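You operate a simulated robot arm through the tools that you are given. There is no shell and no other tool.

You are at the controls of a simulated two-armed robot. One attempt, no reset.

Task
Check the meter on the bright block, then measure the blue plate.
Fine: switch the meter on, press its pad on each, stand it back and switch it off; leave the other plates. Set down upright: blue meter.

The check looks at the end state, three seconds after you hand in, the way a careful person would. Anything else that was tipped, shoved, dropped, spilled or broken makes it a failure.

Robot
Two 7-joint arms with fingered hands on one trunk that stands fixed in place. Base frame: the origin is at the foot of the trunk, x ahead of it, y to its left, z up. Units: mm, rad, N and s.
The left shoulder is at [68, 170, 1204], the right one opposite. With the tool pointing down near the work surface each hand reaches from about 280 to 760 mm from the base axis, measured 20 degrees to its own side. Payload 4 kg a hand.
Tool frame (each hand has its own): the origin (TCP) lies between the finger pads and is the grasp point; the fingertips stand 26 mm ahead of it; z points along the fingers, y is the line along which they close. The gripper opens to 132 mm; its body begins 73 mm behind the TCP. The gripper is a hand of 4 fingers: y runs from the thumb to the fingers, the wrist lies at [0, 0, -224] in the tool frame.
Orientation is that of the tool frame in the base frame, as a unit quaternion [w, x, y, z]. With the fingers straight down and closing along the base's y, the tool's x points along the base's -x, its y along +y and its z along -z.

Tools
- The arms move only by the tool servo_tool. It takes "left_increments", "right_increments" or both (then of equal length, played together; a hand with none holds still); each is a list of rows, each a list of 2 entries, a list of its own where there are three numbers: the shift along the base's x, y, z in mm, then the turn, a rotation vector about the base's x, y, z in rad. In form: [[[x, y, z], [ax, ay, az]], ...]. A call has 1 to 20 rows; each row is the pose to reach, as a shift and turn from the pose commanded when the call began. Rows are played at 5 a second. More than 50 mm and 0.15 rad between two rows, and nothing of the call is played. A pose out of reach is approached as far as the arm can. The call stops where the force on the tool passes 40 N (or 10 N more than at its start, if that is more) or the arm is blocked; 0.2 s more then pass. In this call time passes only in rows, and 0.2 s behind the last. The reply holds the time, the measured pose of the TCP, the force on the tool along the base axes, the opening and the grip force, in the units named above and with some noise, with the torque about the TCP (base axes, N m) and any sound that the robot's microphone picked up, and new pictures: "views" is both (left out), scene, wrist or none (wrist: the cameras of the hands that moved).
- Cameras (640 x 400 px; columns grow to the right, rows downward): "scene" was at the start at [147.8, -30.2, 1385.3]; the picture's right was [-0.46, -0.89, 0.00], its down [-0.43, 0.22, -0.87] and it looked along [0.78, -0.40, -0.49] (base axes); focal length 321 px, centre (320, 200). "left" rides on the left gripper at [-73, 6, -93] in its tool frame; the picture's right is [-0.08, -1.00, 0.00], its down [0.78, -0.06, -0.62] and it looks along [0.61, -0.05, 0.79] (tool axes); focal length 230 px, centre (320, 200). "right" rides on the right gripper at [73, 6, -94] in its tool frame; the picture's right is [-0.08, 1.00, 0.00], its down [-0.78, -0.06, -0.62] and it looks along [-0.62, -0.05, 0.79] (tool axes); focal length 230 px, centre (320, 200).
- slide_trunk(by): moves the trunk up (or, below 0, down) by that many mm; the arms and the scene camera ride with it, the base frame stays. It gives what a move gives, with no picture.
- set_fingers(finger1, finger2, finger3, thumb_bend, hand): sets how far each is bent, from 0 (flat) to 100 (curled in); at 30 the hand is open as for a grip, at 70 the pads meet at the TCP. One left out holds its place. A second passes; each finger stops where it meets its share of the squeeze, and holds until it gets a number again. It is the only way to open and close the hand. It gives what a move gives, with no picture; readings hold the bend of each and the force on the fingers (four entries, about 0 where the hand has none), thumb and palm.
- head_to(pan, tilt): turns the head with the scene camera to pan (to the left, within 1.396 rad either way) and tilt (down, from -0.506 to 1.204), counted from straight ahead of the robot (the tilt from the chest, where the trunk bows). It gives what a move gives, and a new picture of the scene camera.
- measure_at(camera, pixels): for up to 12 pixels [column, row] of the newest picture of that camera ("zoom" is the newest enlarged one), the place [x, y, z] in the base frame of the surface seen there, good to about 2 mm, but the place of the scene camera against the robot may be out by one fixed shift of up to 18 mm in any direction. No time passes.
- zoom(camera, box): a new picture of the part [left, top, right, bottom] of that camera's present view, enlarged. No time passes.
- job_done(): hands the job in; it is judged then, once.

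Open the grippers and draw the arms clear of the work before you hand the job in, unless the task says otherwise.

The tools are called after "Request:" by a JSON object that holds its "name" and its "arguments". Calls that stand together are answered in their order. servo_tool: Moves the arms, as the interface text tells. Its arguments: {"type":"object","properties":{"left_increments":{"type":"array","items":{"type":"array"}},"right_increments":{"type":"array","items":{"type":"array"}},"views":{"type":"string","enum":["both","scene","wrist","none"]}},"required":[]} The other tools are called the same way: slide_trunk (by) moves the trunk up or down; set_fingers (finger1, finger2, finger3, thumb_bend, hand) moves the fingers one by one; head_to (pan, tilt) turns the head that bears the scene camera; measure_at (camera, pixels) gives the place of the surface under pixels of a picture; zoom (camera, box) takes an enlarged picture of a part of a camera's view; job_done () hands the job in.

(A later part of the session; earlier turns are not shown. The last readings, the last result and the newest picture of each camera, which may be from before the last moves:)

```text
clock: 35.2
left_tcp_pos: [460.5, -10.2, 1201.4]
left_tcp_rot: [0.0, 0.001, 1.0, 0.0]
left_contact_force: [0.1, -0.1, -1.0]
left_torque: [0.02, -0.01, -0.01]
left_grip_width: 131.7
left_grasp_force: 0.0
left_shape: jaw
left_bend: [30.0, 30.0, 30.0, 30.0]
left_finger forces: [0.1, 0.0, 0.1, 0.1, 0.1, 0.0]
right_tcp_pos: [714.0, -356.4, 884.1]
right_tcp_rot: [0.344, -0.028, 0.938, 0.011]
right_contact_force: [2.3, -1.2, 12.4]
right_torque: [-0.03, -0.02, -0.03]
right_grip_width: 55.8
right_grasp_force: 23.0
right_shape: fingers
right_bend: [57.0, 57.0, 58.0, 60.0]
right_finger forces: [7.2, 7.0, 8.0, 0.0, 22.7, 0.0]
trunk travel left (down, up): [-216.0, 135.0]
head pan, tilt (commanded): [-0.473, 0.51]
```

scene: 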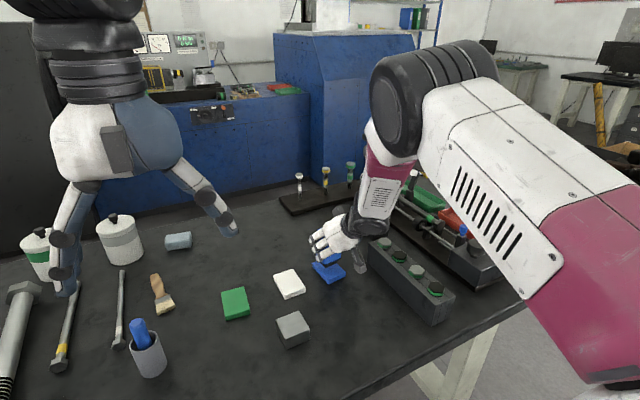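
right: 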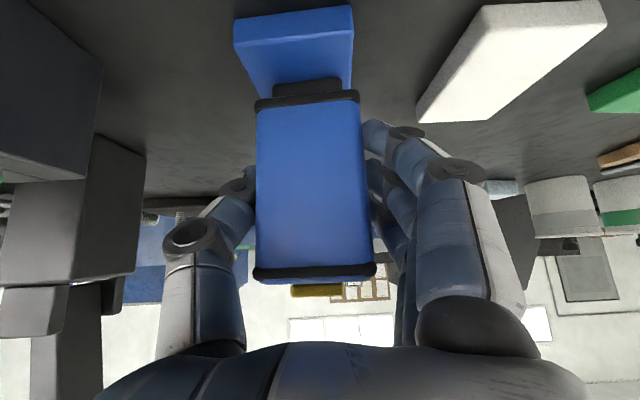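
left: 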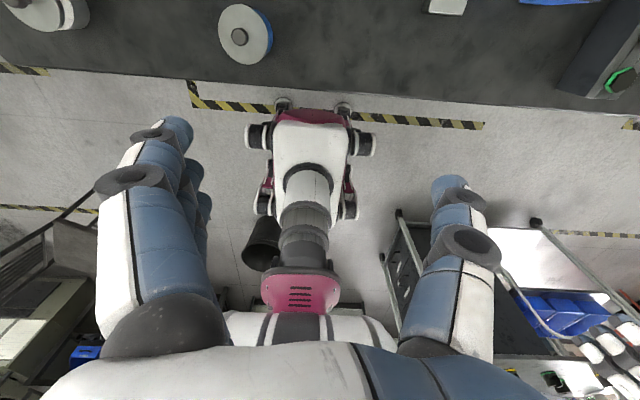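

The pad is held with about 14 N, matching a firm press. I lift straight up from the plate.

Request:
{"name": "servo_tool", "arguments": {"right_increments": [[[0, 0, 2], [0, 0, 0]], [[0, 0, 5], [0, 0, 0]], [[0, 0, 15], [0, 0, 0]], [[0, 0, 40], [0, 0, 0]], [[0, 0, 70], [0, 0, 0]], [[0, 0, 70], [0, 0, 0]]], "views": "both"}}

Request:
{"name": "measure_at", "arguments": {"camera": "right", "pixels": [[276, 88], [340, 84], [310, 86], [262, 180], [362, 180], [310, 120], [310, 250], [310, 20]]}}

Request:
{"name": "zoom", "arguments": {"camera": "scene", "box": [260, 210, 410, 330]}}

```text
clock: 36.6
left_tcp_pos: [461.6, -11.4, 1199.8]
left_tcp_rot: [0.001, 0.0, 1.0, 0.0]
left_contact_force: [0.1, 0.7, -0.2]
left_torque: [-0.02, 0.03, 0.01]
left_grip_width: 131.9
left_grasp_force: 0.0
left_shape: jaw
left_bend: [30.0, 30.0, 30.0, 30.0]
left_finger forces: [0.0, 0.1, 0.0, 0.0, 0.0, 0.0]
right_tcp_pos: [715.6, -360.1, 953.7]
right_tcp_rot: [0.342, -0.028, 0.939, 0.011]
right_contact_force: [0.2, -0.7, -1.8]
right_torque: [0.01, -0.04, -0.02]
right_grip_width: 56.2
right_grasp_force: 20.8
right_shape: fingers
right_bend: [57.0, 57.0, 58.0, 60.0]
right_finger forces: [7.0, 7.3, 6.6, 0.0, 21.0, 0.0]
trunk travel left (down, up): [-216.0, 135.0]
head pan, tilt (commanded): [-0.473, 0.51]
```

scene: 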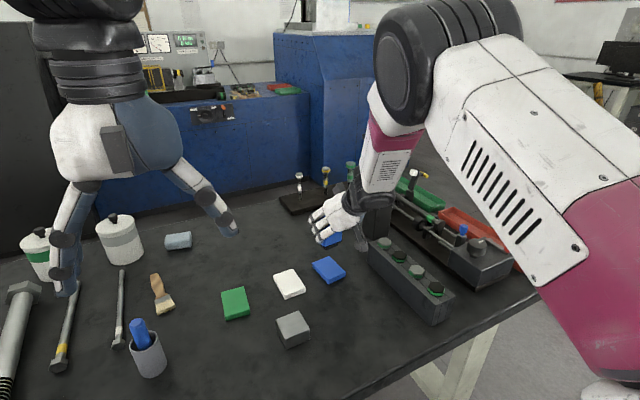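
right: 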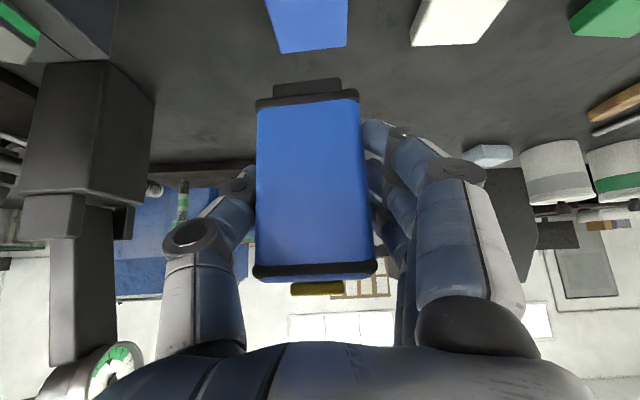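

```text
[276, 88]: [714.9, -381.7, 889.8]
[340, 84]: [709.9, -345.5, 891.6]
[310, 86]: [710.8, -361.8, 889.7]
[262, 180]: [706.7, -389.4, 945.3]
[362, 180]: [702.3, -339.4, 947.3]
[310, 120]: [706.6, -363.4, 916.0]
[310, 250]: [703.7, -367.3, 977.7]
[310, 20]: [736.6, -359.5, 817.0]
```

```text
3.33 times, centred on (335, 270) of scene
```

zoom: 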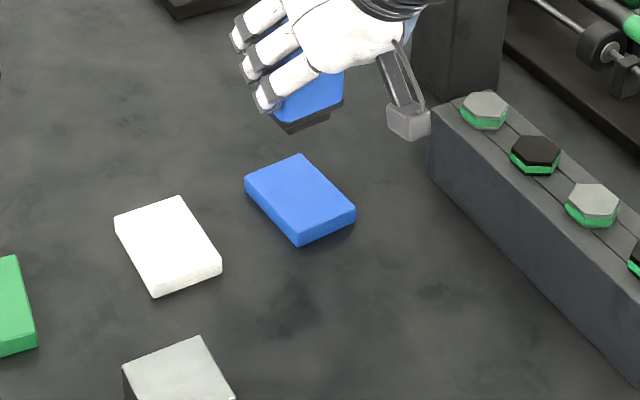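

Blue plate and white plate are unmoved and the meter is back in the air. I now carry it back over its original standing place (598, -340), undoing the yaw.

Request:
{"name": "servo_tool", "arguments": {"right_increments": [[[-35, 5, 0], [0, 0, -0.02]], [[-70, 10, 0], [0, 0, -0.05]], [[-100, 15, 0], [0, 0, -0.08]], [[-124.5, 20, 0], [0, 0, -0.095]], [[-124.5, 20, 0], [0, 0, -0.095]], [[-124.5, 20, 0], [0, 0, -0.095]]], "views": "both"}}

Request:
{"name": "measure_at", "arguments": {"camera": "right", "pixels": [[276, 88], [340, 84], [308, 86], [270, 120], [350, 120], [310, 120], [270, 180], [360, 180], [310, 180], [270, 250], [365, 250], [315, 250]]}}

Request:
{"name": "measure_at", "arguments": {"camera": "right", "pixels": [[280, 130], [330, 130], [300, 140], [340, 140], [280, 230], [330, 230], [300, 240], [350, 240], [258, 270], [374, 268], [260, 102], [358, 97]]}}

```text
clock: 38.0
left_tcp_pos: [460.8, -12.3, 1200.2]
left_tcp_rot: [0.001, 0.0, 1.0, 0.0]
left_contact_force: [0.1, -0.7, 0.2]
left_torque: [0.01, -0.01, 0.02]
left_grip_width: 131.8
left_grasp_force: 0.1
left_shape: jaw
left_bend: [30.0, 30.0, 30.0, 30.0]
left_finger forces: [0.0, 0.1, 0.0, 0.1, 0.0, 0.1]
right_tcp_pos: [587.1, -338.3, 953.3]
right_tcp_rot: [0.344, 0.016, 0.939, -0.006]
right_contact_force: [0.5, 0.6, -2.1]
right_torque: [0.0, 0.01, 0.0]
right_grip_width: 56.0
right_grasp_force: 20.4
right_shape: fingers
right_bend: [57.0, 57.0, 58.0, 60.0]
right_finger forces: [6.7, 7.0, 6.7, 0.1, 20.2, 0.0]
trunk travel left (down, up): [-216.0, 135.0]
head pan, tilt (commanded): [-0.473, 0.51]
```

scene: 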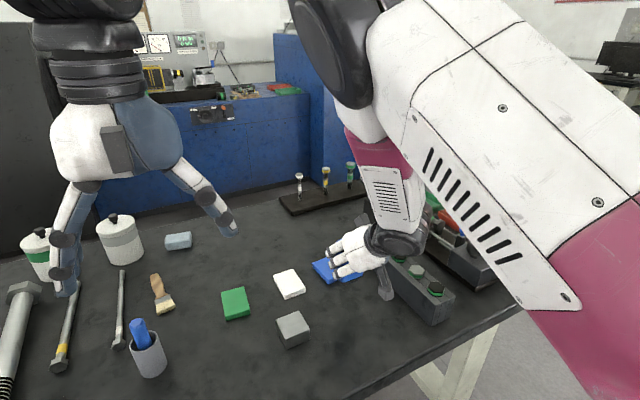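
right: 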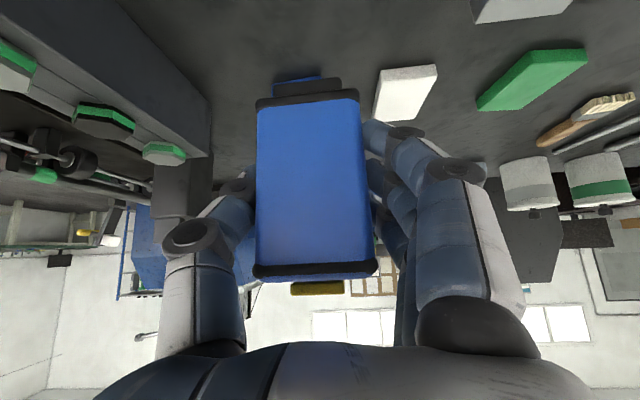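

```text
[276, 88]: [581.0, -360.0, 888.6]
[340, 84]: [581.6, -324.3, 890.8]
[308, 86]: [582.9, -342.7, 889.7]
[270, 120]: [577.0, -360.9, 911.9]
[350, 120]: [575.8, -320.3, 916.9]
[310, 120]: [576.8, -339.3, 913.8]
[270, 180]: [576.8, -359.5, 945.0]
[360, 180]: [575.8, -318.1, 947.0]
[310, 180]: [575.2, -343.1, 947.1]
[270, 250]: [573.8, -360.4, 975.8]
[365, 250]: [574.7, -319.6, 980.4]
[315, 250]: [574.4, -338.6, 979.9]
```

```text
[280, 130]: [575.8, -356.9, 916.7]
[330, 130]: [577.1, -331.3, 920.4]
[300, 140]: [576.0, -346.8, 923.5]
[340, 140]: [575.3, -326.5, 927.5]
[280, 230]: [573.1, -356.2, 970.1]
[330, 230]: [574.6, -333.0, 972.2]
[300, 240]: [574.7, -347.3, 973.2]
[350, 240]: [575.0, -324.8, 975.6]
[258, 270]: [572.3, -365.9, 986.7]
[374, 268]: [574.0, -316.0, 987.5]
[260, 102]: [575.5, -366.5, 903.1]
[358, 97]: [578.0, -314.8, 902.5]
```

The meter's face leans about 0.03 rad with its top toward the robot, and its centre is at about (592.5, -340.5). I correct the lean and shift +6 mm in x, then descend 70 mm.

Request:
{"name": "servo_tool", "arguments": {"right_increments": [[[3, 0.3, -8], [0, 0.015, 0]], [[6, 0.7, -20], [0, 0.03, 0]], [[6, 0.7, -45], [0, 0.03, 0]], [[6, 0.7, -62], [0, 0.03, 0]], [[6, 0.7, -70], [0, 0.03, 0]], [[6, 0.7, -70], [0, 0.03, 0]]], "views": "both"}}

Request:
{"name": "measure_at", "arguments": {"camera": "right", "pixels": [[276, 88], [340, 84], [308, 86], [270, 120], [350, 120], [310, 120], [270, 180], [360, 180], [310, 180], [270, 250], [365, 250], [315, 250]]}}

Request:
{"name": "measure_at", "arguments": {"camera": "right", "pixels": [[280, 130], [330, 130], [300, 140], [340, 140], [280, 230], [330, 230], [300, 240], [350, 240], [320, 60], [310, 70], [280, 82], [336, 79]]}}

```text
clock: 39.4
left_tcp_pos: [460.7, -12.3, 1200.7]
left_tcp_rot: [0.001, 0.0, 1.0, 0.0]
left_contact_force: [-0.1, 0.7, 0.4]
left_torque: [-0.03, 0.02, 0.0]
left_grip_width: 131.8
left_grasp_force: 0.1
left_shape: jaw
left_bend: [30.0, 30.0, 30.0, 30.0]
left_finger forces: [0.1, 0.0, 0.0, 0.0, 0.1, 0.0]
right_tcp_pos: [594.4, -336.1, 883.7]
right_tcp_rot: [0.329, 0.017, 0.944, -0.007]
right_contact_force: [0.8, 0.1, -1.8]
right_torque: [0.01, 0.03, -0.02]
right_grip_width: 56.0
right_grasp_force: 20.2
right_shape: fingers
right_bend: [57.0, 57.0, 58.0, 60.0]
right_finger forces: [6.6, 7.0, 6.7, 0.1, 20.2, 0.0]
trunk travel left (down, up): [-216.0, 135.0]
head pan, tilt (commanded): [-0.473, 0.51]
```

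scene: 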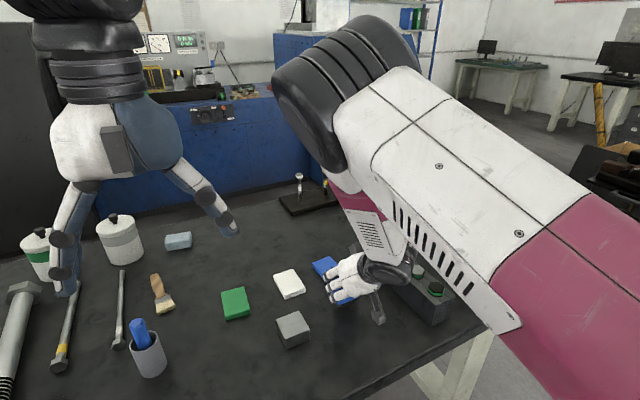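
right: 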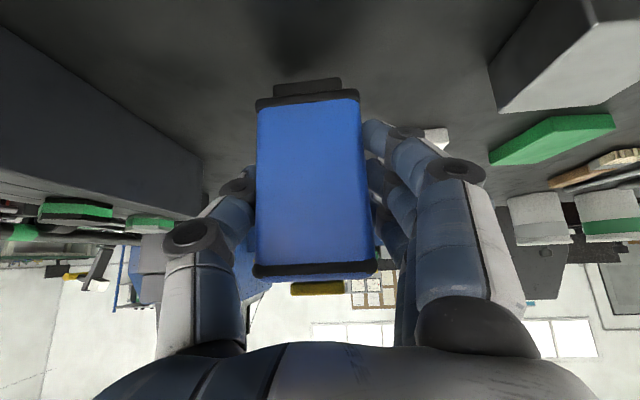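

```text
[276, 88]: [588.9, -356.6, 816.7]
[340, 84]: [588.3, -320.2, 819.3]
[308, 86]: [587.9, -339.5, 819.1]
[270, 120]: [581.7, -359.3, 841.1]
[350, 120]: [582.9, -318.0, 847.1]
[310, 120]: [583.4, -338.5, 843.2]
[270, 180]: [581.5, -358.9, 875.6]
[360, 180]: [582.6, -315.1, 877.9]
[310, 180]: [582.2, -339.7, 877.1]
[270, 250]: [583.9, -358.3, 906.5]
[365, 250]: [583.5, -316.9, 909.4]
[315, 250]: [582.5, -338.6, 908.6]
```

```text
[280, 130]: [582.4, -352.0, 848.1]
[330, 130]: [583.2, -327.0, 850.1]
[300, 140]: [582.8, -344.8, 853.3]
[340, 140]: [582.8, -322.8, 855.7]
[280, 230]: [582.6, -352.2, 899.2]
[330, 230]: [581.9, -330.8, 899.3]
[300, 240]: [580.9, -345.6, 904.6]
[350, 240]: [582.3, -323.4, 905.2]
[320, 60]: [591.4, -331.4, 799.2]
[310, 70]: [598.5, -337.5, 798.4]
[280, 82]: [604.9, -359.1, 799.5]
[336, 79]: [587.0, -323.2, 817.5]
```

The face is now vertical (x about 582.6 at all heights) and within 2 mm of its original place. I descend 10 mm, then in 1 mm steps to contact.

Request:
{"name": "servo_tool", "arguments": {"right_increments": [[[-1, -1, -5], [0, 0, 0]], [[-1, -1, -9], [0, 0, 0]], [[-1, -1, -11], [0, 0, 0]], [[-1, -1, -11], [0, 0, 0]]], "views": "none"}}

```text
clock: 40.4
left_tcp_pos: [461.2, -11.3, 1200.3]
left_tcp_rot: [0.001, 0.0, 1.0, 0.0]
left_contact_force: [0.0, 0.3, 0.2]
left_torque: [0.01, 0.02, 0.03]
left_grip_width: 131.7
left_grasp_force: 0.1
left_shape: jaw
left_bend: [30.0, 30.0, 30.0, 30.0]
left_finger forces: [0.1, 0.0, 0.0, 0.1, 0.0, 0.0]
right_tcp_pos: [592.6, -336.5, 872.7]
right_tcp_rot: [0.329, 0.017, 0.944, -0.007]
right_contact_force: [-0.5, -0.5, -1.2]
right_torque: [0.02, 0.03, 0.0]
right_grip_width: 55.9
right_grasp_force: 20.4
right_shape: fingers
right_bend: [57.0, 57.0, 58.0, 60.0]
right_finger forces: [6.7, 7.0, 6.6, 0.0, 20.2, 0.1]
trunk travel left (down, up): [-216.0, 135.0]
head pan, tilt (commanded): [-0.473, 0.51]
```

No contact yet at TCP z 872.7. I continue in 1 mm steps.

Request:
{"name": "servo_tool", "arguments": {"right_increments": [[[0, 0, -1], [0, 0, 0]], [[0, 0, -2], [0, 0, 0]], [[0, 0, -3], [0, 0, 0]], [[0, 0, -3], [0, 0, 0]]], "views": "none"}}

```text
clock: 41.4
left_tcp_pos: [461.0, -12.4, 1201.2]
left_tcp_rot: [0.001, -0.001, 1.0, 0.001]
left_contact_force: [0.4, -0.7, 0.3]
left_torque: [0.01, -0.03, -0.01]
left_grip_width: 131.9
left_grasp_force: 0.1
left_shape: jaw
left_bend: [30.0, 30.0, 30.0, 30.0]
left_finger forces: [0.0, 0.0, 0.0, 0.1, 0.0, 0.0]
right_tcp_pos: [593.2, -337.3, 870.4]
right_tcp_rot: [0.328, 0.017, 0.944, -0.006]
right_contact_force: [-0.4, -0.3, -0.1]
right_torque: [0.04, 0.0, 0.01]
right_grip_width: 55.9
right_grasp_force: 20.6
right_shape: fingers
right_bend: [57.0, 57.0, 58.0, 60.0]
right_finger forces: [6.8, 7.0, 6.8, 0.1, 20.3, 0.0]
trunk travel left (down, up): [-216.0, 135.0]
head pan, tilt (commanded): [-0.473, 0.51]
```

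The weight is just coming off the hand (force -0.1 N). One more millimetre to make sure it stands.

Request:
{"name": "servo_tool", "arguments": {"right_increments": [[[0, 0, -0.7], [0, 0, 0]], [[0, 0, -1.2], [0, 0, 0]], [[0, 0, -1.2], [0, 0, 0]]], "views": "wrist"}}

```text
clock: 42.2
left_tcp_pos: [460.5, -12.1, 1200.6]
left_tcp_rot: [0.002, 0.0, 1.0, -0.001]
left_contact_force: [0.0, 0.9, -0.4]
left_torque: [0.0, -0.01, 0.0]
left_grip_width: 131.9
left_grasp_force: 0.1
left_shape: jaw
left_bend: [30.0, 30.0, 30.0, 30.0]
left_finger forces: [0.0, 0.1, 0.1, 0.0, 0.0, 0.0]
right_tcp_pos: [592.3, -336.9, 868.8]
right_tcp_rot: [0.33, 0.017, 0.944, -0.007]
right_contact_force: [0.2, -2.0, 7.3]
right_torque: [0.01, -0.05, 0.0]
right_grip_width: 56.0
right_grasp_force: 21.4
right_shape: fingers
right_bend: [57.0, 57.0, 58.0, 60.0]
right_finger forces: [6.7, 7.0, 7.1, 0.1, 21.9, 0.1]
trunk travel left (down, up): [-216.0, 135.0]
head pan, tilt (commanded): [-0.473, 0.51]
```

right: 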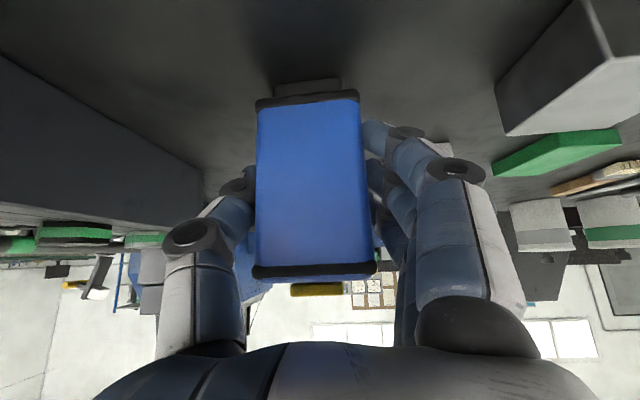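

The meter stands on the table with about 9 N down. I release in two stages, evenly.

Request:
{"name": "set_fingers", "arguments": {"hand": "right", "finger1": 50, "finger2": 50, "finger3": 50, "thumb_bend": 50}}

Request:
{"name": "zoom", "arguments": {"camera": "right", "box": [140, 40, 560, 300]}}

```text
clock: 43.2
left_tcp_pos: [459.8, -11.1, 1201.1]
left_tcp_rot: [0.001, 0.0, 1.0, 0.0]
left_contact_force: [-0.3, 0.1, -0.8]
left_torque: [0.02, 0.0, 0.0]
left_grip_width: 131.9
left_grasp_force: 0.1
left_shape: jaw
left_bend: [30.0, 30.0, 30.0, 30.0]
left_finger forces: [0.1, 0.1, 0.0, 0.0, 0.1, 0.0]
right_tcp_pos: [592.6, -336.9, 867.2]
right_tcp_rot: [0.329, 0.017, 0.944, -0.007]
right_contact_force: [0.5, 0.1, -0.1]
right_torque: [-0.02, 0.04, 0.03]
right_grip_width: 70.2
right_grasp_force: 0.2
right_shape: fingers
right_bend: [50.0, 50.0, 50.0, 50.0]
right_finger forces: [0.0, 0.2, 0.1, 0.0, 0.1, 0.0]
trunk travel left (down, up): [-216.0, 135.0]
head pan, tilt (commanded): [-0.473, 0.51]
```

```text
1.52 times, centred on (350, 170) of right
```

zoom: 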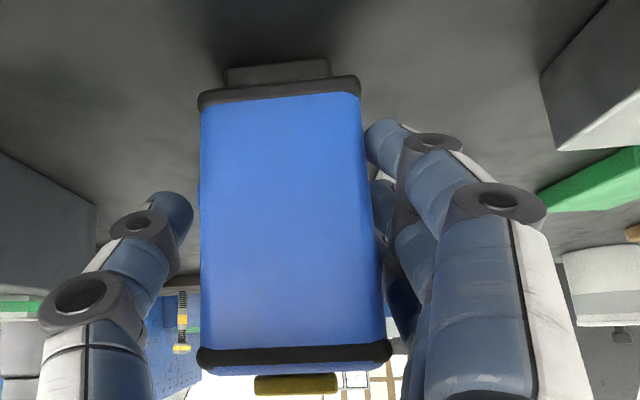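

The grip is released (forces zero), but the meter seems shifted toward the fingers in the zoom. I take a fresh picture and measure where it stands.

Request:
{"name": "servo_tool", "arguments": {"right_increments": [[[0, 0, 0], [0, 0, 0]]], "views": "both"}}

Request:
{"name": "measure_at", "arguments": {"camera": "right", "pixels": [[280, 120], [370, 120], [320, 120], [280, 180], [380, 180], [320, 180], [280, 250], [385, 250], [320, 250], [293, 90], [355, 85], [335, 292]]}}

```text
clock: 43.6
left_tcp_pos: [461.2, -10.2, 1201.3]
left_tcp_rot: [0.001, 0.001, 1.0, 0.0]
left_contact_force: [-0.4, -1.0, -1.0]
left_torque: [-0.03, 0.01, -0.01]
left_grip_width: 131.8
left_grasp_force: 0.0
left_shape: jaw
left_bend: [30.0, 30.0, 30.0, 30.0]
left_finger forces: [0.1, 0.1, 0.0, 0.0, 0.1, 0.0]
right_tcp_pos: [593.2, -337.6, 866.6]
right_tcp_rot: [0.329, 0.017, 0.944, -0.006]
right_contact_force: [-0.5, 0.5, -0.4]
right_torque: [-0.02, 0.01, -0.01]
right_grip_width: 70.1
right_grasp_force: 0.5
right_shape: fingers
right_bend: [50.0, 50.0, 50.0, 50.0]
right_finger forces: [0.1, 0.3, 0.0, 0.0, 0.0, 0.0]
trunk travel left (down, up): [-216.0, 135.0]
head pan, tilt (commanded): [-0.473, 0.51]
```

scene: 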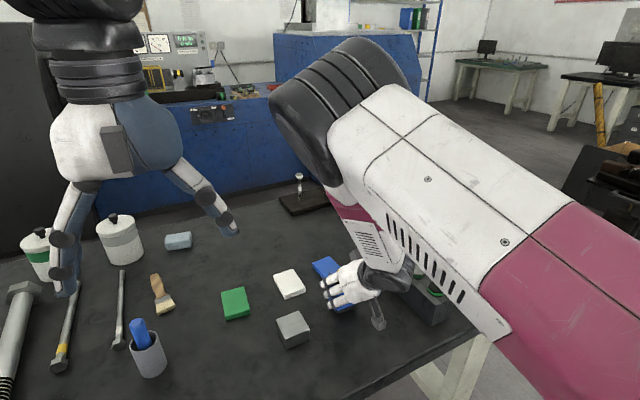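
right: 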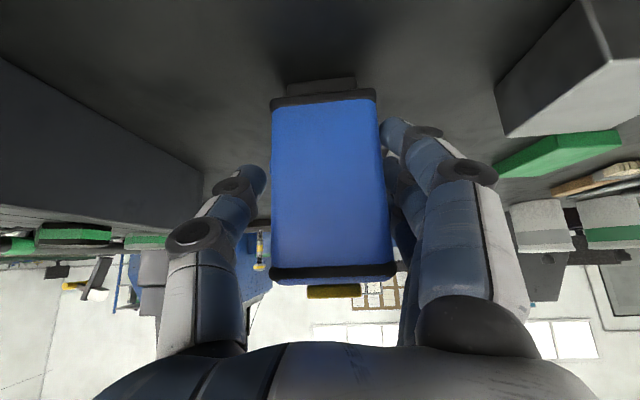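

```text
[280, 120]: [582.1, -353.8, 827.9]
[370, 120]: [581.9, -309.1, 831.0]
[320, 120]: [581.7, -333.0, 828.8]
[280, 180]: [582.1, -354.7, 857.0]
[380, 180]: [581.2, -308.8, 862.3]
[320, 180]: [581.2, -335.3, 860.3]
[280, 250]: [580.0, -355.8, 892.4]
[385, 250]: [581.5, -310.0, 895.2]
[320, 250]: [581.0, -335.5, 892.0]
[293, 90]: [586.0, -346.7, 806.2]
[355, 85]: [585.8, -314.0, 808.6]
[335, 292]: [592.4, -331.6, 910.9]
```

The meter stands upright with its face vertical, at about (598, -332), 8 mm from where it started. I open the hand fully and withdraw straight up.

Request:
{"name": "set_fingers", "arguments": {"hand": "right", "finger1": 30, "finger2": 30, "finger3": 30, "thumb_bend": 30}}

Request:
{"name": "servo_tool", "arguments": {"right_increments": [[[0, 3, 5], [0, 0, 0]], [[0, 6, 15], [0, 0, 0]], [[0, 6, 40], [0, 0, 0]], [[0, 6, 75], [0, 0, 0]], [[0, 6, 110], [0, 0, 0]], [[0, 6, 140], [0, 0, 0]], [[0, 6, 140], [0, 0, 0]]], "views": "both"}}

Request:
{"name": "zoom", "arguments": {"camera": "scene", "box": [270, 190, 420, 330]}}

```text
clock: 44.6
left_tcp_pos: [459.3, -10.7, 1200.9]
left_tcp_rot: [0.001, 0.0, 1.0, 0.0]
left_contact_force: [0.0, -0.4, -0.2]
left_torque: [-0.01, -0.01, 0.0]
left_grip_width: 131.7
left_grasp_force: 0.0
left_shape: jaw
left_bend: [30.0, 30.0, 30.0, 30.0]
left_finger forces: [0.1, 0.1, 0.0, 0.0, 0.0, 0.1]
right_tcp_pos: [592.5, -336.0, 867.6]
right_tcp_rot: [0.329, 0.016, 0.944, -0.006]
right_contact_force: [0.0, 0.2, -0.3]
right_torque: [-0.01, -0.02, 0.0]
right_grip_width: 135.6
right_grasp_force: 0.1
right_shape: fingers
right_bend: [30.0, 30.0, 30.0, 30.0]
right_finger forces: [0.0, 0.0, 0.0, 0.0, 0.0, 0.0]
trunk travel left (down, up): [-216.0, 135.0]
head pan, tilt (commanded): [-0.473, 0.51]
```

```text
clock: 46.2
left_tcp_pos: [461.7, -11.0, 1200.0]
left_tcp_rot: [0.001, 0.0, 1.0, 0.0]
left_contact_force: [-0.4, -0.3, 0.5]
left_torque: [0.02, 0.05, -0.03]
left_grip_width: 131.7
left_grasp_force: 0.0
left_shape: jaw
left_bend: [30.0, 30.0, 30.0, 30.0]
left_finger forces: [0.0, 0.1, 0.0, 0.0, 0.0, 0.0]
right_tcp_pos: [593.2, -332.8, 1008.1]
right_tcp_rot: [0.329, 0.017, 0.944, -0.006]
right_contact_force: [0.2, -0.3, -0.4]
right_torque: [-0.05, 0.04, -0.01]
right_grip_width: 135.8
right_grasp_force: 0.1
right_shape: fingers
right_bend: [30.0, 30.0, 30.0, 30.0]
right_finger forces: [0.0, 0.0, 0.0, 0.1, 0.1, 0.0]
trunk travel left (down, up): [-216.0, 135.0]
head pan, tilt (commanded): [-0.473, 0.51]
```

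scene: 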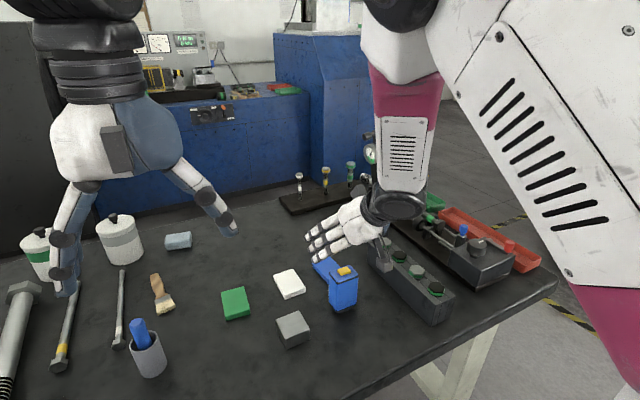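
right: 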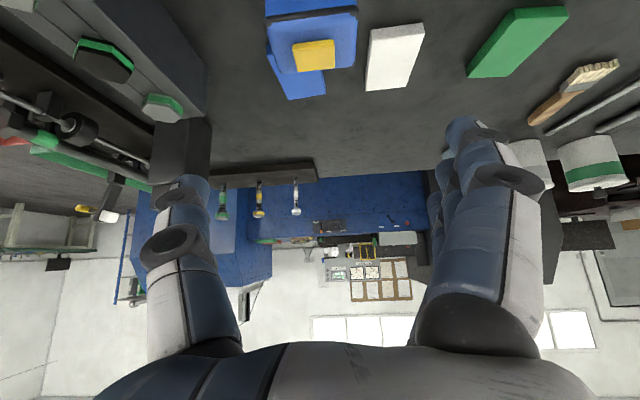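

```text
2.86 times, centred on (345, 260) of scene
```

zoom: 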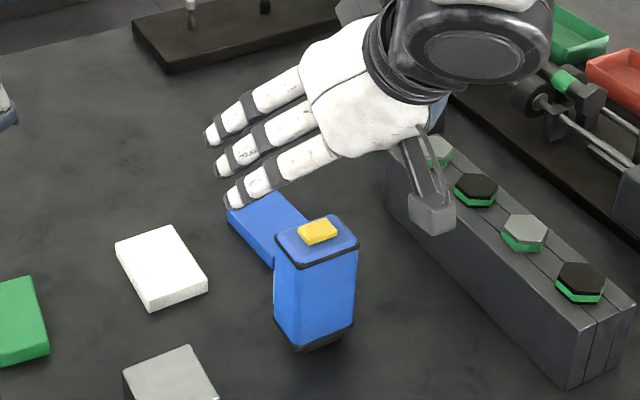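

The meter stands upright again. I zoom in on its switch to see whether it is still lit.

Request:
{"name": "zoom", "arguments": {"camera": "right", "box": [240, 0, 400, 120]}}

Request:
{"name": "measure_at", "arguments": {"camera": "right", "pixels": [[314, 57], [296, 50], [334, 50], [298, 68], [333, 67], [268, 20], [355, 15], [274, 70], [354, 65]]}}

```text
3.33 times, centred on (320, 60) of right
```

zoom: 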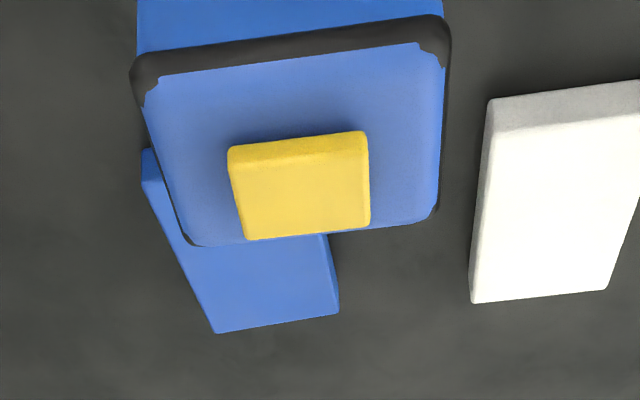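

```text
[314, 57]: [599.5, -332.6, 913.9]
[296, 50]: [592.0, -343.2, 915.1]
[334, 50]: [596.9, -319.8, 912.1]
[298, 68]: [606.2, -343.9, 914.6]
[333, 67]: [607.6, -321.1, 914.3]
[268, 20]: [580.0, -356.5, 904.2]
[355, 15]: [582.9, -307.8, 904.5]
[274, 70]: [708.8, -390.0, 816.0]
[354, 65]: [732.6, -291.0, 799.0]
```

The switch's colour alone doesn't tell me much. I zoom the scene camera hard on the meter's left edge, where a pale sliver of a far-side panel shows.

Request:
{"name": "zoom", "arguments": {"camera": "scene", "box": [325, 260, 365, 320]}}

Request:
{"name": "zoom", "arguments": {"camera": "left", "box": [400, 0, 640, 130]}}

```text
6.67 times, centred on (345, 290) of scene
```

zoom: 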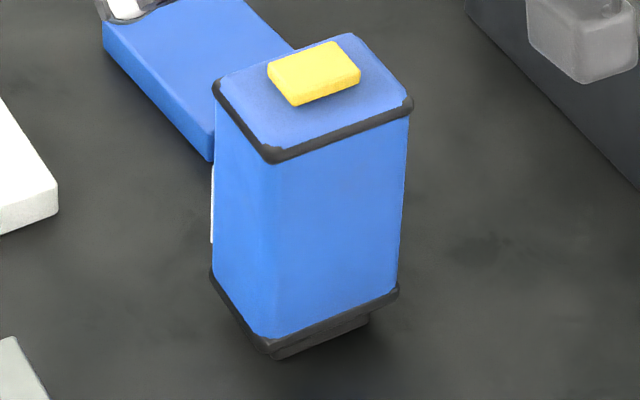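

```text
2.67 times, centred on (520, 65) of left
```

zoom: 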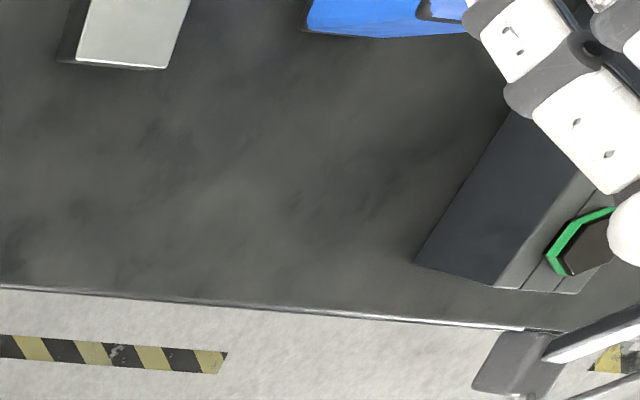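

The pale panel (display) is on the far (+x) face. I first draw the right hand back and turn it upright (needed anyway for pressing), so the left wrist camera can look at the display.

Request:
{"name": "servo_tool", "arguments": {"right_increments": [[[-10, -5, 20], [0, 0.13, 0]], [[-25, -10, 40], [0, 0.27, 0]], [[-40, -20, 50], [0, 0.4, 0]], [[-60, -30, 60], [0, 0.54, 0]], [[-80, -40, 60], [0, 0.67, 0]], [[-80, -40, 60], [0, 0.67, 0]]], "views": "both"}}

```text
clock: 47.6
left_tcp_pos: [459.9, -9.6, 1200.1]
left_tcp_rot: [0.001, 0.0, 1.0, -0.001]
left_contact_force: [-0.7, 0.1, -1.2]
left_torque: [0.04, 0.01, 0.04]
left_grip_width: 132.0
left_grasp_force: 0.0
left_shape: jaw
left_bend: [30.0, 30.0, 30.0, 30.0]
left_finger forces: [0.0, 0.0, 0.0, 0.0, 0.1, 0.0]
right_tcp_pos: [513.0, -372.4, 1068.1]
right_tcp_rot: [0.0, 0.013, 1.0, -0.011]
right_contact_force: [0.5, -0.6, 0.3]
right_torque: [-0.01, 0.0, 0.02]
right_grip_width: 136.2
right_grasp_force: 0.0
right_shape: fingers
right_bend: [30.0, 30.0, 30.0, 30.0]
right_finger forces: [0.0, 0.1, 0.2, 0.1, 0.0, 0.0]
right hand out of reach, approached as far as the arm can: row 1
trunk travel left (down, up): [-216.0, 135.0]
head pan, tilt (commanded): [-0.473, 0.51]
```

scene: 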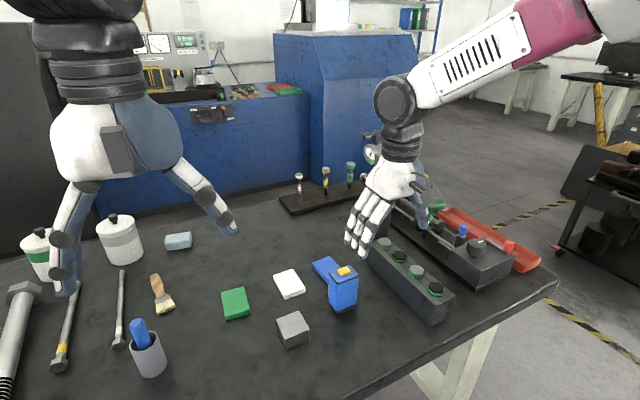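
right: 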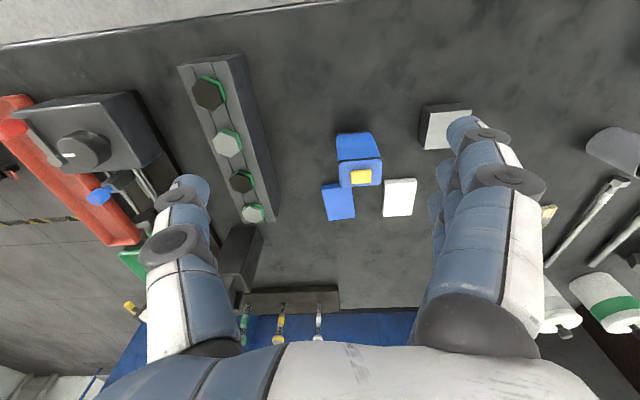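

The right hand is upright and back at (513, -372, 1068). I move the left hand forward, high above the plates, so its camera can look back at the meter's far face.

Request:
{"name": "servo_tool", "arguments": {"left_increments": [[[30, -15, -25], [0, 0, 0]], [[60, -30, -50], [0, 0, 0]], [[90, -48, -80], [0, 0, 0]], [[120, -66, -110], [0, 0, 0]], [[150, -86, -140], [0, 0, 0]], [[170, -105, -165], [0, 0, 0]], [[180, -109, -180], [0, 0, 0]], [[180, -109, -180], [0, 0, 0]]], "views": "both"}}

```text
clock: 49.6
left_tcp_pos: [666.9, -40.8, 1029.9]
left_tcp_rot: [0.002, -0.059, 0.998, -0.01]
left_contact_force: [0.3, -0.2, 0.8]
left_torque: [0.0, 0.05, 0.01]
left_grip_width: 132.0
left_grasp_force: 0.0
left_shape: jaw
left_bend: [30.0, 30.0, 30.0, 30.0]
left_finger forces: [0.1, 0.0, 0.1, 0.1, 0.0, 0.0]
left hand out of reach, approached as far as the arm can: row 6, 7, 8
right_tcp_pos: [513.8, -371.7, 1067.4]
right_tcp_rot: [0.0, 0.013, 1.0, -0.011]
right_contact_force: [-1.1, 0.4, -0.4]
right_torque: [-0.01, 0.0, 0.02]
right_grip_width: 136.5
right_grasp_force: 0.1
right_shape: fingers
right_bend: [30.0, 30.0, 30.0, 30.0]
right_finger forces: [0.0, 0.0, 0.0, 0.0, 0.0, 0.0]
trunk travel left (down, up): [-216.0, 135.0]
head pan, tilt (commanded): [-0.473, 0.51]
stopped in row 8 (left hand): the arm was blocked; the commanded pose is now the measured one
```

scene: 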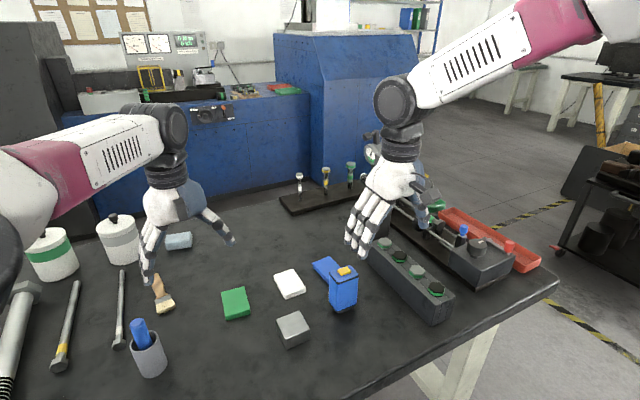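
left: 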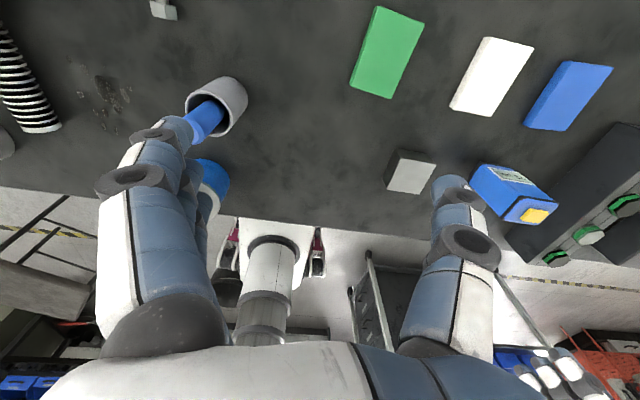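

The left arm stopped at its reach limit, but its camera already shows the meter's display at (508, 178). I zoom in.

Request:
{"name": "zoom", "arguments": {"camera": "left", "box": [460, 150, 564, 230]}}

Request:
{"name": "zoom", "arguments": {"camera": "left", "box": [485, 160, 533, 190]}}

```text
5.00 times, centred on (512, 190) of left
```

zoom: 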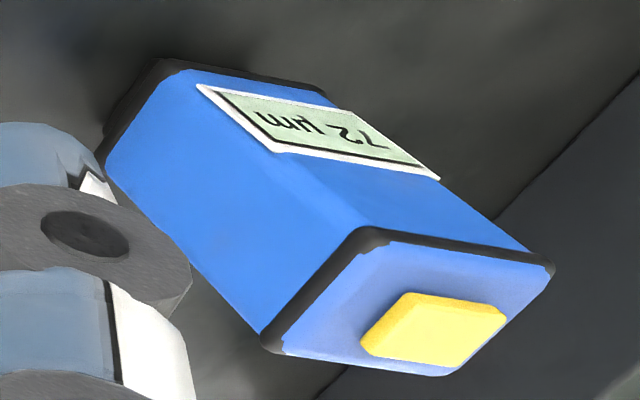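

```text
13.33 times, centred on (509, 175) of left
```

zoom: 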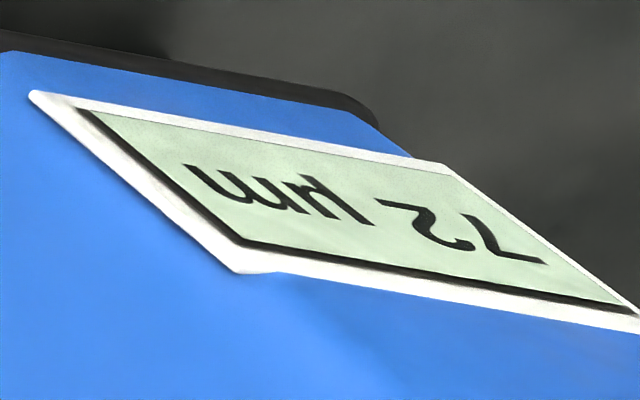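

The display reads 72 µm, so the meter is on and has taken its reading. Now I form the pressing finger again to switch it off, keeping the left camera there for checking.

Request:
{"name": "set_fingers", "arguments": {"hand": "right", "finger1": 65, "finger2": 100, "finger3": 100, "thumb_bend": 30}}

Request:
{"name": "servo_tool", "arguments": {"right_increments": [[[36, 8, 0], [0, 0, 0]], [[72, 16, 0], [0, 0, 0]], [[108, 23, 0], [0, 0, 0]], [[108, 23, -40], [0, 0, 0]], [[108, 23, -80], [0, 0, 0]], [[108, 23, -106], [0, 0, 0]], [[108, 23, -106], [0, 0, 0]]], "views": "both"}}

Request:
{"name": "measure_at", "arguments": {"camera": "right", "pixels": [[345, 127], [340, 130], [335, 138], [345, 150], [355, 140], [330, 108], [345, 105], [360, 108], [330, 120], [370, 112], [320, 90], [380, 90]]}}

Request:
{"name": "zoom", "arguments": {"camera": "right", "box": [280, 50, 440, 170]}}

```text
clock: 50.6
left_tcp_pos: [666.2, -41.9, 1030.6]
left_tcp_rot: [0.003, -0.059, 0.998, -0.01]
left_contact_force: [0.7, 0.4, -0.4]
left_torque: [-0.03, -0.02, 0.02]
left_grip_width: 131.7
left_grasp_force: 0.1
left_shape: jaw
left_bend: [30.0, 30.0, 30.0, 30.0]
left_finger forces: [0.1, 0.0, 0.0, 0.0, 0.0, 0.0]
right_tcp_pos: [513.5, -372.6, 1067.7]
right_tcp_rot: [0.0, 0.013, 1.0, -0.012]
right_contact_force: [0.6, 1.0, -0.5]
right_torque: [-0.03, 0.01, -0.05]
right_grip_width: 79.5
right_grasp_force: 0.0
right_shape: fingers
right_bend: [65.0, 100.0, 100.0, 30.0]
right_finger forces: [0.0, 0.1, 0.0, 0.0, 0.1, 0.1]
trunk travel left (down, up): [-216.0, 135.0]
head pan, tilt (commanded): [-0.473, 0.51]
```

```text
clock: 52.2
left_tcp_pos: [667.0, -41.7, 1030.4]
left_tcp_rot: [0.003, -0.059, 0.998, -0.01]
left_contact_force: [0.7, -0.4, 0.3]
left_torque: [0.01, -0.05, 0.02]
left_grip_width: 131.9
left_grasp_force: 0.0
left_shape: jaw
left_bend: [30.0, 30.0, 30.0, 30.0]
left_finger forces: [0.0, 0.0, 0.0, 0.0, 0.1, 0.0]
right_tcp_pos: [618.8, -350.5, 961.9]
right_tcp_rot: [0.001, 0.013, 1.0, -0.012]
right_contact_force: [0.9, 0.2, -0.9]
right_torque: [0.01, 0.01, 0.01]
right_grip_width: 79.4
right_grasp_force: 0.0
right_shape: fingers
right_bend: [65.0, 100.0, 100.0, 30.0]
right_finger forces: [0.0, 0.0, 0.0, 0.0, 0.0, 0.0]
trunk travel left (down, up): [-216.0, 135.0]
head pan, tilt (commanded): [-0.473, 0.51]
```

scene: 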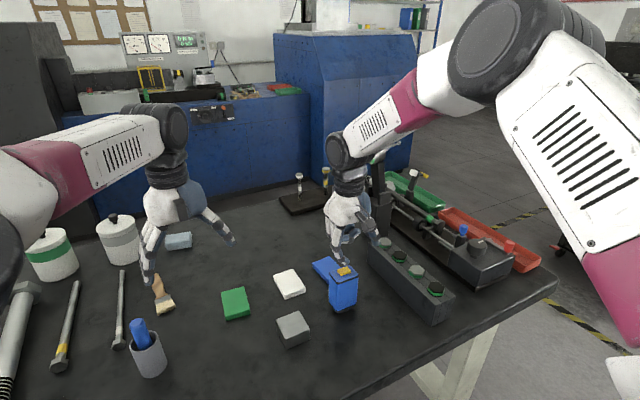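
right: 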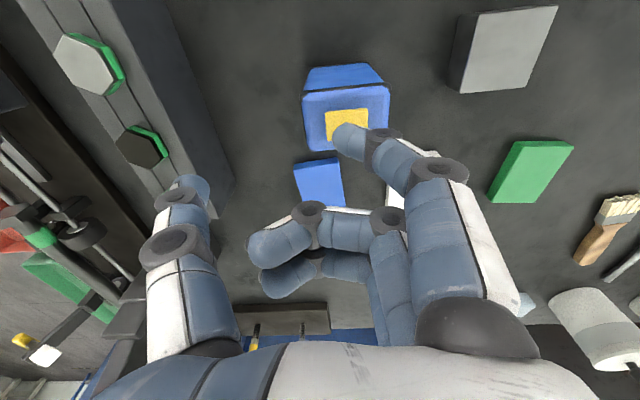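

```text
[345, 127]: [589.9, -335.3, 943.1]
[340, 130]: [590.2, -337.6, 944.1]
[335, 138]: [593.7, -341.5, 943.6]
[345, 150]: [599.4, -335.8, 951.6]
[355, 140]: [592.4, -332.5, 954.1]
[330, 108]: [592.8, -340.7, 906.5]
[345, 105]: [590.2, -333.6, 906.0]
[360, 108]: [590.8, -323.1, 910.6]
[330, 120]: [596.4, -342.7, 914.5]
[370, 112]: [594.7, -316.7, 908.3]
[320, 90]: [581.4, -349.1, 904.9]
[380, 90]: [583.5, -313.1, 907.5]
```

```text
3.33 times, centred on (360, 110) of right
```

zoom: 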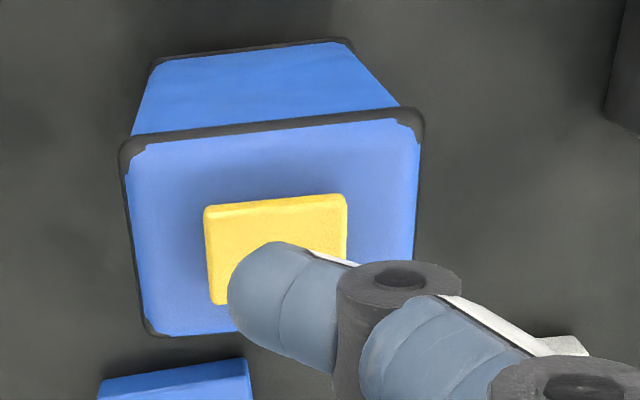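

The fingertip is about 4 mm to the thumb side of the switch centre, 26 mm above it. I correct and press down in small steps, as far as the first press went.

Request:
{"name": "servo_tool", "arguments": {"right_increments": [[[1, 3.5, -6], [0, 0, 0]], [[1, 3.5, -12], [0, 0, 0]], [[1, 3.5, -16], [0, 0, 0]], [[1, 3.5, -19], [0, 0, 0]]], "views": "wrist"}}

```text
clock: 53.2
left_tcp_pos: [666.5, -41.8, 1030.4]
left_tcp_rot: [0.003, -0.058, 0.998, -0.011]
left_contact_force: [-0.2, -0.2, -0.3]
left_torque: [0.0, 0.03, -0.01]
left_grip_width: 131.7
left_grasp_force: 0.0
left_shape: jaw
left_bend: [30.0, 30.0, 30.0, 30.0]
left_finger forces: [0.0, 0.1, 0.0, 0.1, 0.0, 0.0]
right_tcp_pos: [622.0, -346.6, 943.3]
right_tcp_rot: [0.0, 0.014, 1.0, -0.011]
right_contact_force: [0.6, -0.2, 0.5]
right_torque: [0.04, 0.04, -0.01]
right_grip_width: 79.2
right_grasp_force: 0.7
right_shape: fingers
right_bend: [65.0, 100.0, 100.0, 30.0]
right_finger forces: [1.4, 0.0, 0.0, 0.1, 0.0, 0.0]
trunk travel left (down, up): [-216.0, 135.0]
head pan, tilt (commanded): [-0.473, 0.51]
```

right: 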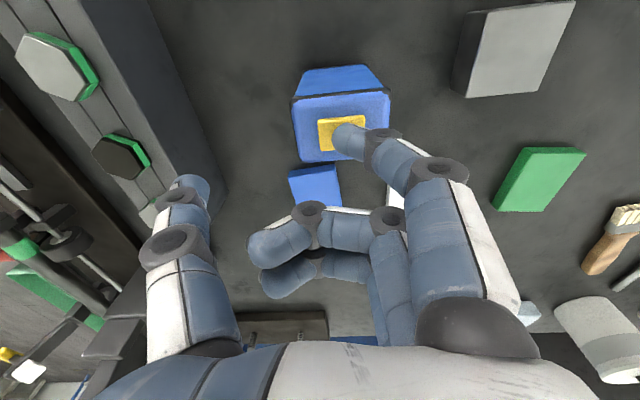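

The finger just touches (1.4 N) without a click yet. I press 1 mm at a time.

Request:
{"name": "servo_tool", "arguments": {"right_increments": [[[0, 0, -1], [0, 0, 0]], [[0, 0, -2], [0, 0, 0]]], "views": "wrist"}}

```text
clock: 53.8
left_tcp_pos: [666.5, -41.9, 1029.9]
left_tcp_rot: [0.003, -0.058, 0.998, -0.011]
left_contact_force: [0.3, -0.1, -0.6]
left_torque: [-0.01, 0.03, 0.01]
left_grip_width: 132.2
left_grasp_force: 0.0
left_shape: jaw
left_bend: [30.0, 30.0, 30.0, 30.0]
left_finger forces: [0.0, 0.0, 0.0, 0.1, 0.1, 0.1]
right_tcp_pos: [620.4, -345.5, 941.4]
right_tcp_rot: [0.001, 0.014, 1.0, -0.012]
right_contact_force: [0.5, 0.3, 3.3]
right_torque: [0.03, 0.03, 0.01]
right_grip_width: 78.2
right_grasp_force: 1.4
right_shape: fingers
right_bend: [66.0, 100.0, 100.0, 30.0]
right_finger forces: [2.8, 0.1, 0.0, 0.1, 0.0, 0.0]
trunk travel left (down, up): [-216.0, 135.0]
head pan, tilt (commanded): [-0.473, 0.51]
heard: click
```

right: 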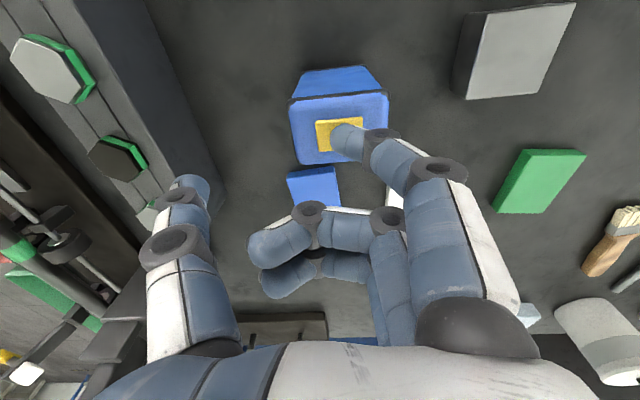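

The click was heard at 3 N. I lift the finger straight up and draw the right hand back, then check the display with the left camera.

Request:
{"name": "servo_tool", "arguments": {"right_increments": [[[0, 0, 4], [0, 0, 0]], [[0, 0, 15], [0, 0, 0]], [[0, 0, 45], [0, 0, 0]], [[-20, -5, 85], [0, 0, 0]], [[-60, -15, 110], [0, 0, 0]], [[-100, -25, 125], [0, 0, 0]]], "views": "both"}}

Request:
{"name": "zoom", "arguments": {"camera": "left", "box": [460, 150, 564, 230]}}

Request:
{"name": "zoom", "arguments": {"camera": "scene", "box": [210, 230, 390, 350]}}

```text
clock: 55.2
left_tcp_pos: [665.3, -41.2, 1031.3]
left_tcp_rot: [0.003, -0.058, 0.998, -0.01]
left_contact_force: [0.1, 0.3, -0.1]
left_torque: [0.0, -0.02, 0.0]
left_grip_width: 131.8
left_grasp_force: 0.0
left_shape: jaw
left_bend: [30.0, 30.0, 30.0, 30.0]
left_finger forces: [0.1, 0.0, 0.1, 0.1, 0.1, 0.0]
right_tcp_pos: [520.0, -370.0, 1067.2]
right_tcp_rot: [0.001, 0.013, 1.0, -0.011]
right_contact_force: [-0.5, -0.3, -0.2]
right_torque: [-0.03, -0.04, 0.0]
right_grip_width: 78.7
right_grasp_force: 0.0
right_shape: fingers
right_bend: [65.0, 100.0, 100.0, 30.0]
right_finger forces: [0.0, 0.1, 0.1, 0.0, 0.0, 0.0]
trunk travel left (down, up): [-216.0, 135.0]
head pan, tilt (commanded): [-0.473, 0.51]
```

scene: 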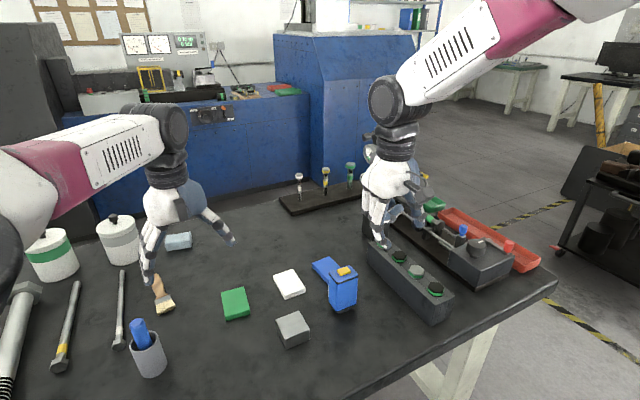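
right: 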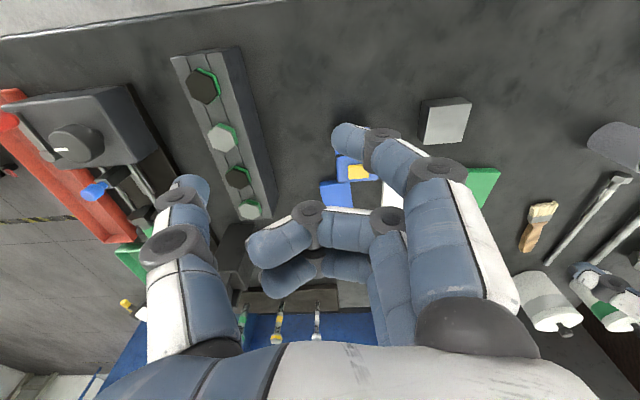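

```text
5.00 times, centred on (512, 190) of left
```

zoom: 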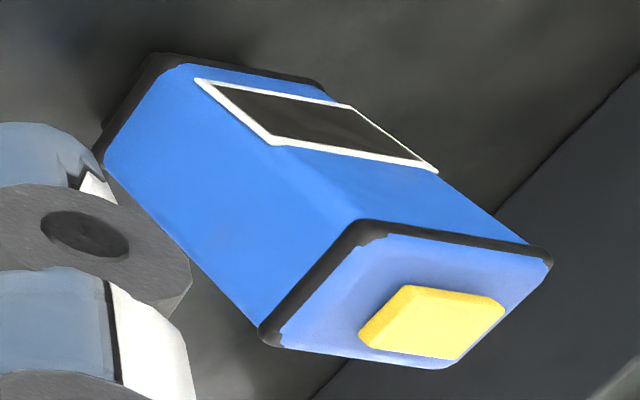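

```text
3.33 times, centred on (300, 290) of scene
```

zoom: 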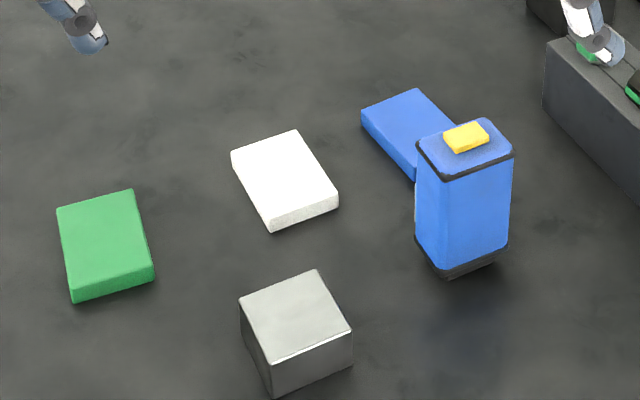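

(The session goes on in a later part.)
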